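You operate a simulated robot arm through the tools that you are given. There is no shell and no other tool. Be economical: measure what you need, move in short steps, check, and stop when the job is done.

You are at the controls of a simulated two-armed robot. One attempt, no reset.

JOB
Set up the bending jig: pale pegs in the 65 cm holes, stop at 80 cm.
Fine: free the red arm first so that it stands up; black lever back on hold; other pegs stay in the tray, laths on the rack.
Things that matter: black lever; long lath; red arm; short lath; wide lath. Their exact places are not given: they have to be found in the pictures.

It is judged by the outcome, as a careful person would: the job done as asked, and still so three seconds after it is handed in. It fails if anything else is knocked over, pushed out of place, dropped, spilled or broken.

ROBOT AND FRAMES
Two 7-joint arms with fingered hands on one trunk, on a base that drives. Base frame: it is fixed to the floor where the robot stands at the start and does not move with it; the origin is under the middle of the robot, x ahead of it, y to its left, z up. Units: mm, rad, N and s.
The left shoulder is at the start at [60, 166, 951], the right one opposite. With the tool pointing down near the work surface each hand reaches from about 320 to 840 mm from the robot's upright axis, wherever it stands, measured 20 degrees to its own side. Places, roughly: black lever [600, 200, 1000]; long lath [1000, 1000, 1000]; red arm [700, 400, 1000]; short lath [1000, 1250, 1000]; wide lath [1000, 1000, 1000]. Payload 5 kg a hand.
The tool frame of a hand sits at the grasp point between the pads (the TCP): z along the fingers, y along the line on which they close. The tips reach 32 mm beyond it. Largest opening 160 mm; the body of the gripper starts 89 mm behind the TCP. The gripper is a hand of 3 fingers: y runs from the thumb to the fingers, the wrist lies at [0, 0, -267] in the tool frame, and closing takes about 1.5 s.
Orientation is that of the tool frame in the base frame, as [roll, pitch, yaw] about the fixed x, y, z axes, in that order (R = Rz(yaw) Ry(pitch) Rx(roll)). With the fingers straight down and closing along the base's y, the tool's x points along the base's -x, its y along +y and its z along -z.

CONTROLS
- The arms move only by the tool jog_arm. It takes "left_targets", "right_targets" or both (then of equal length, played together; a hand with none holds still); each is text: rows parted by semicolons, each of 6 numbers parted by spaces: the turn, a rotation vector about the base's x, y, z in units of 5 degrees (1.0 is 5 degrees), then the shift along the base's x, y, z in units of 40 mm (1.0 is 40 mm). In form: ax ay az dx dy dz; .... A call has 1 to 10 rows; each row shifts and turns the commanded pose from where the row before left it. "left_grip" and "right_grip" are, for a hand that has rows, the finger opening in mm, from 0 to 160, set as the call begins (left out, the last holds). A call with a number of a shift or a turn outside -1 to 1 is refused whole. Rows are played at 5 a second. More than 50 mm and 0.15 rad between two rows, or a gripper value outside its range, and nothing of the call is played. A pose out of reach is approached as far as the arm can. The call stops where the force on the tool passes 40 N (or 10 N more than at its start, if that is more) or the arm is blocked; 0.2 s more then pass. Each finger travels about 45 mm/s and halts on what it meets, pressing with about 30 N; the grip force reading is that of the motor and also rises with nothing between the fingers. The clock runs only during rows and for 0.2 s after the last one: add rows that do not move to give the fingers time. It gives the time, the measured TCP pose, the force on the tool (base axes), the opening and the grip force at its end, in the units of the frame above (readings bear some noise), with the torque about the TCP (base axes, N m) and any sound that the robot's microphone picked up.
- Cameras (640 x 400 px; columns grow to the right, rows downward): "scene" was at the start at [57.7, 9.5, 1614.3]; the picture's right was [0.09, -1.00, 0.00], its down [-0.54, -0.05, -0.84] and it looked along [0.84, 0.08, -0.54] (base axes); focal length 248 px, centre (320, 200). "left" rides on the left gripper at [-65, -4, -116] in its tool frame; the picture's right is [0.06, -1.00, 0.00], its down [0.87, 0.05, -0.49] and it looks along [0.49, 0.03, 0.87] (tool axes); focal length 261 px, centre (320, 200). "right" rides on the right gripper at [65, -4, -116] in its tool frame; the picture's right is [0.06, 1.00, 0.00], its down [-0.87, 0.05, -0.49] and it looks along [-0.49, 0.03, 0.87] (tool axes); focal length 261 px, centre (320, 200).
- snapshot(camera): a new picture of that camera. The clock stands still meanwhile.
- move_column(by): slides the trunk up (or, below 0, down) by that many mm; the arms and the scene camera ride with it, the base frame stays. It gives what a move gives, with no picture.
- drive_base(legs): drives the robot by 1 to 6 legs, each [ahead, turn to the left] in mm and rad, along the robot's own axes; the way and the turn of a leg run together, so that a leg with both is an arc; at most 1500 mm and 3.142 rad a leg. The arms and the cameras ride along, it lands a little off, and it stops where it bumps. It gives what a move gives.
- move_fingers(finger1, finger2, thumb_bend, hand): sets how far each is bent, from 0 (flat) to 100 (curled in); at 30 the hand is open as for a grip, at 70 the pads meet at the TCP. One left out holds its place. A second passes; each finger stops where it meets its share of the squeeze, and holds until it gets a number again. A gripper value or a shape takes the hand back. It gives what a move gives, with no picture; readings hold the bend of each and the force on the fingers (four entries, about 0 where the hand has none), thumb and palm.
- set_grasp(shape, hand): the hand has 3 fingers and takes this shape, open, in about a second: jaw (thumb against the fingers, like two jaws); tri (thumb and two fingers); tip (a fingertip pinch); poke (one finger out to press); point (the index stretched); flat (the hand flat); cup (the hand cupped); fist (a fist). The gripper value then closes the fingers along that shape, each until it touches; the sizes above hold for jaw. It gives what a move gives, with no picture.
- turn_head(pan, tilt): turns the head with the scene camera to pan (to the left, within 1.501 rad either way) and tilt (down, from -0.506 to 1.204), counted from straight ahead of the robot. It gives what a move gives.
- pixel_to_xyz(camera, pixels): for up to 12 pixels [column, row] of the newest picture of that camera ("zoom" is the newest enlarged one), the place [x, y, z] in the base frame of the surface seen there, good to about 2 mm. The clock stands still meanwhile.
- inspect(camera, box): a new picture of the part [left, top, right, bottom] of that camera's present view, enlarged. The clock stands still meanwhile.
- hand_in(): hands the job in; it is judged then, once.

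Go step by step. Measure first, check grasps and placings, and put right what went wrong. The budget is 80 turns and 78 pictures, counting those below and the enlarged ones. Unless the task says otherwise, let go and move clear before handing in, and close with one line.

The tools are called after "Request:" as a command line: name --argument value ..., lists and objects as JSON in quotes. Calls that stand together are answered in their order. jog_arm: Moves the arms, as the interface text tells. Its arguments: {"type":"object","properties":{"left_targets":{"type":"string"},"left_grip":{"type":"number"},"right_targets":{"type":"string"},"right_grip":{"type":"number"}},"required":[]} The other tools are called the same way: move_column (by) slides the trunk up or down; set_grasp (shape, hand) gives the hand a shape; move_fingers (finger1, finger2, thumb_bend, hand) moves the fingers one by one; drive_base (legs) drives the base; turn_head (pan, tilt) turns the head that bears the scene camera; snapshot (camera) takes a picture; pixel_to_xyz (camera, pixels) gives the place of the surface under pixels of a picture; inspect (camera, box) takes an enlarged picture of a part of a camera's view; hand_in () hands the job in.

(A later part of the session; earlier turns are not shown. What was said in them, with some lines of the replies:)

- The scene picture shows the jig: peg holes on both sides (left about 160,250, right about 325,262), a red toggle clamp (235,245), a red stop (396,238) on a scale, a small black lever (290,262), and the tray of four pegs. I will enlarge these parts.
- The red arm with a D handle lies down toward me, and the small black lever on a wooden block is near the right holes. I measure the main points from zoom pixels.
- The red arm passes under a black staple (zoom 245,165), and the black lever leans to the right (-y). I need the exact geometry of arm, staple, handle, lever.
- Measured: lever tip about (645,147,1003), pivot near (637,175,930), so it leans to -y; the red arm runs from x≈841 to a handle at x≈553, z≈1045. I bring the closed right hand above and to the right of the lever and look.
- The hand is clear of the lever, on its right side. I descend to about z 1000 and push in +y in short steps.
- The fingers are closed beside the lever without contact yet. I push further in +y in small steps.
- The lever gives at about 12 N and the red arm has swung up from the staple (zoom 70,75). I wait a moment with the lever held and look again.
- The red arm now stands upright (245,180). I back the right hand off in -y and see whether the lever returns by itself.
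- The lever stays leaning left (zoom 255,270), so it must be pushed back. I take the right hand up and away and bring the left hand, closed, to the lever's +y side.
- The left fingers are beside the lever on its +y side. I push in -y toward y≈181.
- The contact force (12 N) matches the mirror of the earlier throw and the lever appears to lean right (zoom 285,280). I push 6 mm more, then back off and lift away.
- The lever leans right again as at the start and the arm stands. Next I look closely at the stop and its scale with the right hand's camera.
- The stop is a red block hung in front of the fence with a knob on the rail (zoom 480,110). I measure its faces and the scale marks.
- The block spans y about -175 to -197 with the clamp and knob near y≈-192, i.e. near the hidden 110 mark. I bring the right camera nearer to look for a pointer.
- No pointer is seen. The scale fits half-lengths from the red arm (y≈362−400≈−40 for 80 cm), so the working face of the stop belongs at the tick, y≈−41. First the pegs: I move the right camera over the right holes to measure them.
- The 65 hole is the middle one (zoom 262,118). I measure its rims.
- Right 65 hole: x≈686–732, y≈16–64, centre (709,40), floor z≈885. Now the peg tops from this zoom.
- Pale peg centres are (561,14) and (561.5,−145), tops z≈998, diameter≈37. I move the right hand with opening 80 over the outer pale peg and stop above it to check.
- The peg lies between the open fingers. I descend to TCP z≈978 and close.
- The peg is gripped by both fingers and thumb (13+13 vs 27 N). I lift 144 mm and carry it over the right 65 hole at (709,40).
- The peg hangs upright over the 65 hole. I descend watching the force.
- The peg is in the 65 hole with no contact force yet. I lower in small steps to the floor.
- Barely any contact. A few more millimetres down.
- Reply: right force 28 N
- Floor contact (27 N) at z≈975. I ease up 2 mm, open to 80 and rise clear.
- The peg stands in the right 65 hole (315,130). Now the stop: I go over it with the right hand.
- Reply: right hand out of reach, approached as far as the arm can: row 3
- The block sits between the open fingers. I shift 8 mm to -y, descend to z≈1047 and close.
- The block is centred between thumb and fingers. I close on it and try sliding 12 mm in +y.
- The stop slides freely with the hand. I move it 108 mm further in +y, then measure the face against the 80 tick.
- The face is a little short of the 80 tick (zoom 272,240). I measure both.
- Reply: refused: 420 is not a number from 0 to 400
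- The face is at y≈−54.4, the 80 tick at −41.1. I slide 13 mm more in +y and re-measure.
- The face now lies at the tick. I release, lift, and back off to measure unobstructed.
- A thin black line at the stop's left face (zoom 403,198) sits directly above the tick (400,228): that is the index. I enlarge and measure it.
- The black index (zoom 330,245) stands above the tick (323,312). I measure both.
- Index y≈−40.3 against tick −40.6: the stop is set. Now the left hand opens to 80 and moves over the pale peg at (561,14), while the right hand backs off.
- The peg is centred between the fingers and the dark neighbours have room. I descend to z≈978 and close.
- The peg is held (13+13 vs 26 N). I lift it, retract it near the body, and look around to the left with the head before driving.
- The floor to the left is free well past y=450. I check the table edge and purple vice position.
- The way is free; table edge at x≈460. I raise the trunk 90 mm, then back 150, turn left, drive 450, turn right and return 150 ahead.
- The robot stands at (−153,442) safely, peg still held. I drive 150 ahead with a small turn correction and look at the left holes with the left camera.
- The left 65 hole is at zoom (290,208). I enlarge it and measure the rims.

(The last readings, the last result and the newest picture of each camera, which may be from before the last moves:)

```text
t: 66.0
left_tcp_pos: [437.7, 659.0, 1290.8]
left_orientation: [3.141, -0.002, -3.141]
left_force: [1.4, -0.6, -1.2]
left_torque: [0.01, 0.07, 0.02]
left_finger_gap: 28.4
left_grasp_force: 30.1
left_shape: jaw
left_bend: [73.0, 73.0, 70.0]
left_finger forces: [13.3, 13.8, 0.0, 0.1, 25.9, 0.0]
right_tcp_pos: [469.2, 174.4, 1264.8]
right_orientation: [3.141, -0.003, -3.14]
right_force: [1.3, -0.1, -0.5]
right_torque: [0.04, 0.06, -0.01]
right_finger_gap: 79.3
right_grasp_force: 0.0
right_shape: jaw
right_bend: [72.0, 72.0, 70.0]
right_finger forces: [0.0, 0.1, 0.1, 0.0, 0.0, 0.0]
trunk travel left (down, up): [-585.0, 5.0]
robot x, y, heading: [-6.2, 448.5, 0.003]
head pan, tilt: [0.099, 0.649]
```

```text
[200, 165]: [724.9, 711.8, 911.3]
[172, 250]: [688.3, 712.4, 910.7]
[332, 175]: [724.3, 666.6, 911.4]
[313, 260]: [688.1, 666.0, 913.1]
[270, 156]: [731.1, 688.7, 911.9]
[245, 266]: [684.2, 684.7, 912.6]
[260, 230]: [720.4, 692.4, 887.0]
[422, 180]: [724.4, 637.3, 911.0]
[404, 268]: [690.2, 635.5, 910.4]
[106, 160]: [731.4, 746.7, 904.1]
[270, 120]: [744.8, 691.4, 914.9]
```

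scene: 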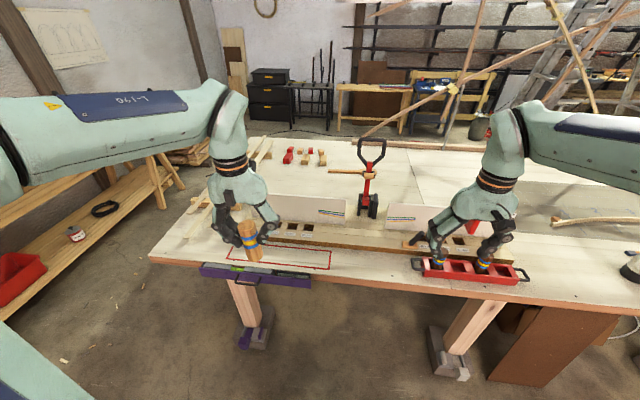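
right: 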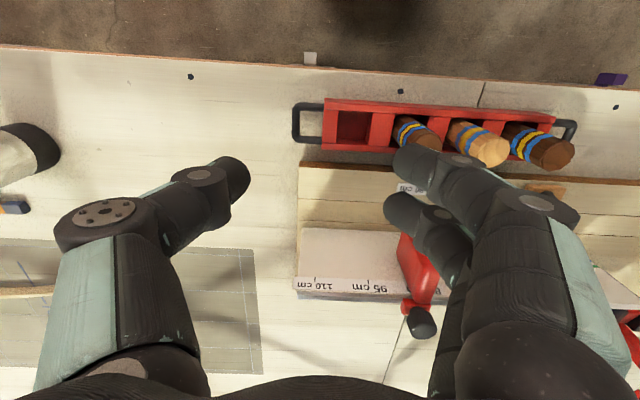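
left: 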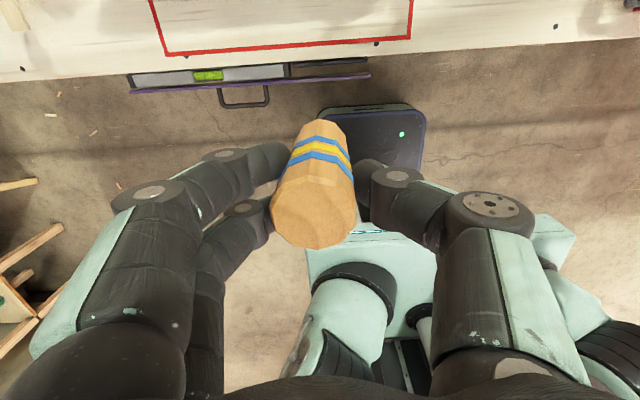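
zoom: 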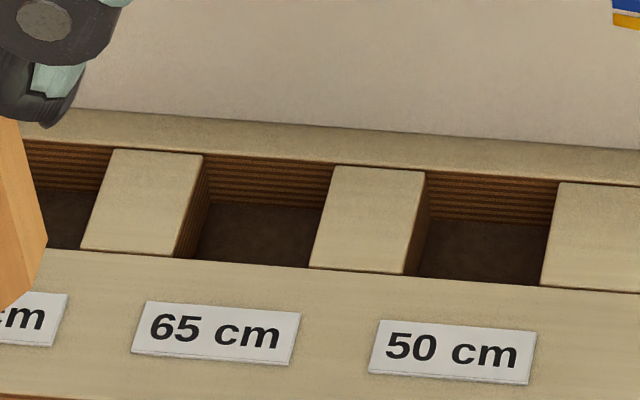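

Left 65 hole: x≈686–730, y≈667–711, centre (708,689). I carry the peg over it to z≈1121.

Request:
jog_arm --left_targets "0 0 0 0.845 0.094 -0.3; 0 0 0 0.845 0.094 -0.5; 0 0 0 0.845 0.094 -0.5; 0 0 0 0.845 0.094 -0.5; 0 0 0 0.845 0.094 -0.5; 0 0 0 0.845 0.094 -0.5; 0 0 0 0.845 0.094 -0.5; 0 0 0 0.845 0.094 -0.5; 0 0 0 0 0 -0.5; 0 0 0 0 0 0"

Request:
snapshot --camera "left"

Request:
inspect --camera "scene" --box '[220, 180, 360, 280]'

```text
t: 68.2
left_tcp_pos: [707.1, 687.6, 1120.2]
left_orientation: [-3.142, 0.001, -3.141]
left_force: [-0.5, -0.4, -0.8]
left_torque: [-0.01, -0.01, 0.02]
left_finger_gap: 28.4
left_grasp_force: 30.0
left_shape: jaw
left_bend: [73.0, 73.0, 70.0]
left_finger forces: [13.5, 13.9, 0.0, 0.1, 25.9, 0.0]
right_tcp_pos: [467.7, 174.7, 1266.1]
right_orientation: [3.141, 0.0, -3.14]
right_force: [0.0, -0.1, -0.3]
right_torque: [-0.03, -0.01, 0.01]
right_finger_gap: 79.7
right_grasp_force: 0.0
right_shape: jaw
right_bend: [72.0, 72.0, 70.0]
right_finger forces: [0.1, 0.0, 0.0, 0.1, 0.0, 0.0]
trunk travel left (down, up): [-585.0, 5.0]
robot x, y, heading: [-8.6, 447.5, -0.001]
head pan, tilt: [0.099, 0.649]
```

```text
21 pictures are left
```

left: 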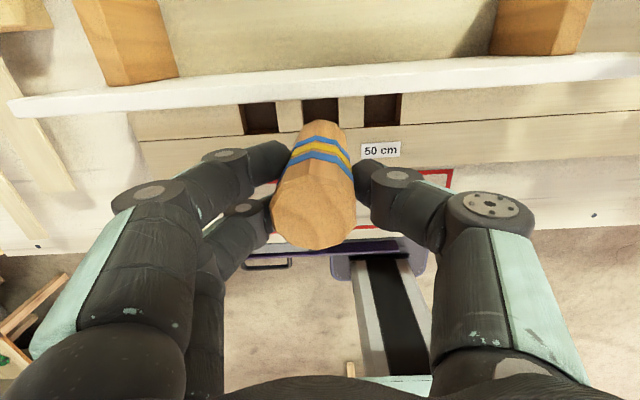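

```text
4.00 times, centred on (290, 230) of scene
```

zoom: 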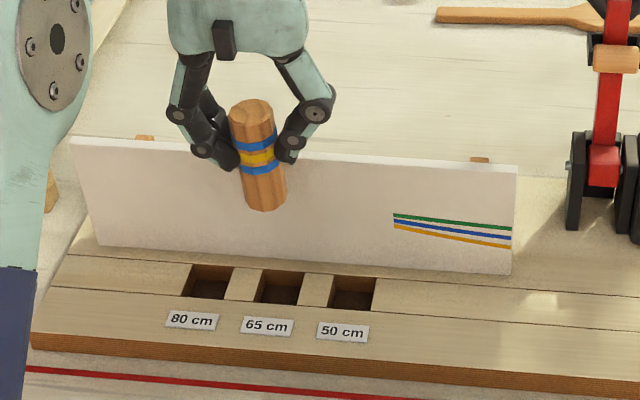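

The peg is over the left 65 hole. I descend with force watch; the hand's camera should pass above the fence top.

Request:
jog_arm --left_targets "0 0 0 0.02 0.03 -0.6; 0 0 0 0 0 -0.6; 0 0 0 0 0 -0.6; 0 0 0 0 0 -0.5; 0 0 0 0 0 -0.4; 0 0 0 0 0 -0.3; 0 0 0 0 0 -0.2; 0 0 0 0 0 0"

Request:
inspect --camera "scene" --box '[220, 180, 360, 280]'

```text
t: 70.0
left_tcp_pos: [706.5, 689.0, 992.4]
left_orientation: [-3.141, 0.002, 3.141]
left_force: [-0.3, -0.4, -1.0]
left_torque: [-0.01, 0.02, 0.0]
left_finger_gap: 28.6
left_grasp_force: 29.9
left_shape: jaw
left_bend: [73.0, 73.0, 70.0]
left_finger forces: [13.7, 14.1, 0.1, 0.0, 25.8, 0.0]
right_tcp_pos: [467.7, 174.3, 1264.5]
right_orientation: [-3.141, 0.0, -3.14]
right_force: [-0.6, 0.3, -0.8]
right_torque: [-0.01, 0.02, 0.0]
right_finger_gap: 79.4
right_grasp_force: 0.1
right_shape: jaw
right_bend: [72.0, 72.0, 70.0]
right_finger forces: [0.0, 0.0, 0.1, 0.0, 0.1, 0.1]
trunk travel left (down, up): [-585.0, 5.0]
robot x, y, heading: [-7.2, 451.6, -0.002]
head pan, tilt: [0.099, 0.649]
```

```text
4.00 times, centred on (290, 230) of scene
```

zoom: 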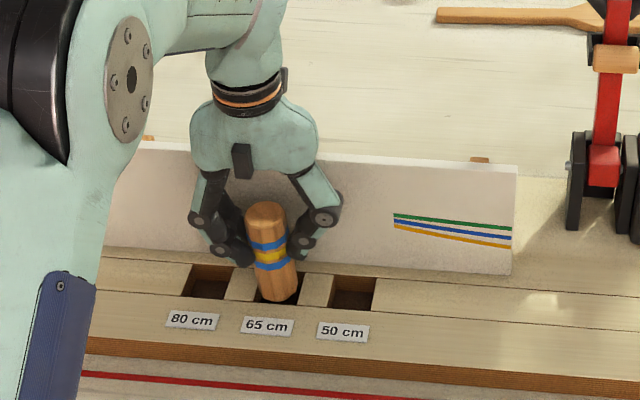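

The peg is inside the 65 hole with no side force. I lower the last part in small steps.

Request:
jog_arm --left_targets "0 0 0 0 0 -0.14; 0 0 0 0 0 -0.12; 0 0 0 0 0 -0.08; 0 0 0 0 0 -0.05; 0 0 0 0 0 0"

```text
t: 71.2
left_tcp_pos: [706.8, 690.7, 975.3]
left_orientation: [-3.141, -0.001, -3.141]
left_force: [0.0, -0.3, -1.5]
left_torque: [-0.03, 0.04, -0.01]
left_finger_gap: 28.6
left_grasp_force: 29.9
left_shape: jaw
left_bend: [73.0, 73.0, 70.0]
left_finger forces: [13.8, 14.2, 0.0, 0.0, 26.2, 0.0]
right_tcp_pos: [466.9, 174.5, 1265.7]
right_orientation: [3.141, 0.001, 3.141]
right_force: [1.0, 0.4, 0.1]
right_torque: [-0.06, 0.01, -0.01]
right_finger_gap: 79.3
right_grasp_force: 0.0
right_shape: jaw
right_bend: [72.0, 72.0, 70.0]
right_finger forces: [0.1, 0.0, 0.0, 0.0, 0.0, 0.1]
trunk travel left (down, up): [-585.0, 5.0]
robot x, y, heading: [-3.6, 448.0, 0.001]
head pan, tilt: [0.099, 0.649]
```

Request:
jog_arm --left_targets "0 0 0 0 0 -0.05; 0 0 0 0 0 -0.04; 0 0 0 0 0 0"

```text
t: 72.0
left_tcp_pos: [706.5, 690.5, 974.8]
left_orientation: [3.14, -0.001, 3.141]
left_force: [-0.3, -1.3, 6.5]
left_torque: [0.06, -0.06, -0.03]
left_finger_gap: 28.8
left_grasp_force: 30.8
left_shape: jaw
left_bend: [73.0, 73.0, 70.0]
left_finger forces: [14.7, 14.8, 0.0, 0.0, 28.3, 0.0]
right_tcp_pos: [466.9, 173.4, 1265.4]
right_orientation: [-3.142, -0.001, -3.141]
right_force: [-0.8, 0.2, -0.7]
right_torque: [0.03, 0.01, 0.02]
right_finger_gap: 79.4
right_grasp_force: 0.1
right_shape: jaw
right_bend: [72.0, 72.0, 70.0]
right_finger forces: [0.0, 0.0, 0.0, 0.1, 0.1, 0.0]
trunk travel left (down, up): [-585.0, 5.0]
robot x, y, heading: [-3.9, 446.5, 0.002]
head pan, tilt: [0.099, 0.649]
```

The peg touches the floor of the hole (6.5 N). I open to 80 and rise clear.

Request:
jog_arm --left_targets "0 0 0 0 0 0; 0 0 0 0 0 0; 0 0 0 0 0 0; 0 0 0 0 0 0; 0 0 0 0 0 0; 0 0 0 0 0 0.5; 0 0 0 0 0 0.9; 0 0 0 0 0 0.9; 0 0 0 0 0 0.9; 0 0 0 -0.5 0 0.9" --left_grip 80

Request:
jog_arm --left_targets "0 0 0 -0.9 0 0.5; 0 0 0 -0.9 0.2 0.5; 0 0 0 -0.9 0.4 0; 0 0 0 -0.9 0.4 0; 0 0 0 -0.9 0.4 0; 0 0 0 0 0 0"

Request:
snapshot --camera "scene"

Request:
inspect --camera "scene" --box '[220, 190, 360, 280]'

Request:
inspect --camera "scene" --box '[360, 190, 560, 310]'

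```text
t: 74.2
left_tcp_pos: [685.7, 689.7, 1137.8]
left_orientation: [-3.14, 0.002, 3.14]
left_force: [-1.0, -0.7, 0.1]
left_torque: [-0.01, -0.02, 0.02]
left_finger_gap: 79.0
left_grasp_force: 0.1
left_shape: jaw
left_bend: [72.0, 72.0, 70.0]
left_finger forces: [0.1, 0.0, 0.0, 0.0, 0.1, 0.1]
right_tcp_pos: [465.8, 174.1, 1267.7]
right_orientation: [-3.141, 0.002, 3.141]
right_force: [-0.2, 0.6, 0.0]
right_torque: [0.02, -0.05, 0.03]
right_finger_gap: 79.2
right_grasp_force: 0.1
right_shape: jaw
right_bend: [72.0, 72.0, 70.0]
right_finger forces: [0.1, 0.0, 0.0, 0.0, 0.1, 0.0]
trunk travel left (down, up): [-585.0, 5.0]
robot x, y, heading: [-7.3, 448.5, 0.002]
head pan, tilt: [0.099, 0.649]
```

```text
t: 75.6
left_tcp_pos: [506.9, 743.7, 1176.7]
left_orientation: [-3.141, -0.001, 3.141]
left_force: [0.7, -0.2, 1.0]
left_torque: [0.04, 0.03, 0.01]
left_finger_gap: 79.4
left_grasp_force: 0.0
left_shape: jaw
left_bend: [72.0, 72.0, 70.0]
left_finger forces: [0.0, 0.1, 0.1, 0.0, 0.0, 0.1]
right_tcp_pos: [468.2, 173.0, 1264.5]
right_orientation: [-3.141, -0.002, -3.14]
right_force: [1.4, -0.1, 1.5]
right_torque: [0.01, 0.04, -0.01]
right_finger_gap: 79.4
right_grasp_force: 0.1
right_shape: jaw
right_bend: [72.0, 72.0, 70.0]
right_finger forces: [0.0, 0.1, 0.1, 0.1, 0.0, 0.0]
trunk travel left (down, up): [-585.0, 5.0]
robot x, y, heading: [-5.8, 452.8, 0.003]
head pan, tilt: [0.099, 0.649]
```

```text
18 pictures are left
```

scene: 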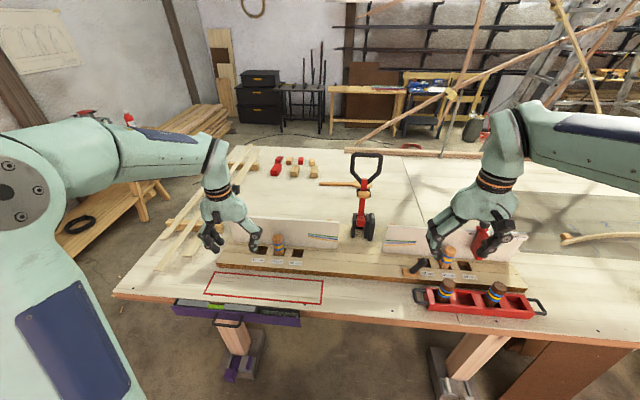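

```text
4.44 times, centred on (290, 235) of scene
```

zoom: 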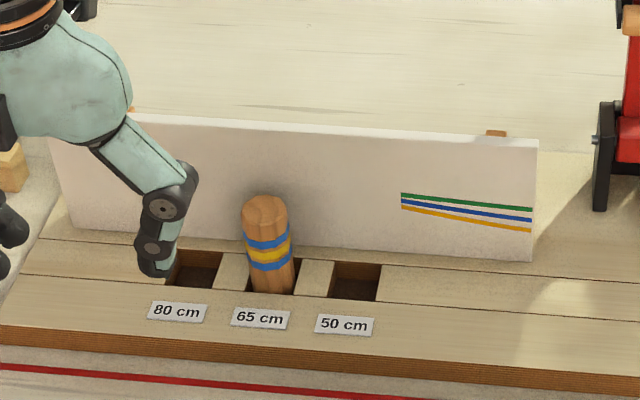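

```text
3.20 times, centred on (460, 250) of scene
```

zoom: 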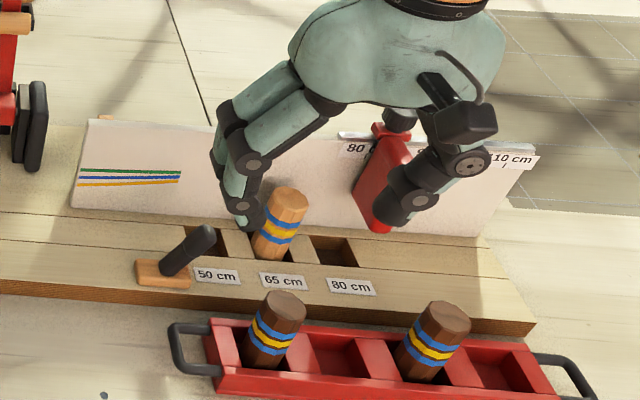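

Both pale pegs stand in their 65 cm holes (278,243 and 448,258), the red arm is upright, the lever leans to hold as at the start, the stop's index is on the 80 cm tick, and the dark pegs and laths are in place. Both hands are clear, so I hand in.

Request:
hand_in

```text
The job is handed in.
```

The jig is set up and handed in: pale pegs in both 65 cm holes, stop at 80 cm, red arm standing, black lever back on hold, dark pegs still in the tray, and laths untouched on the rack.
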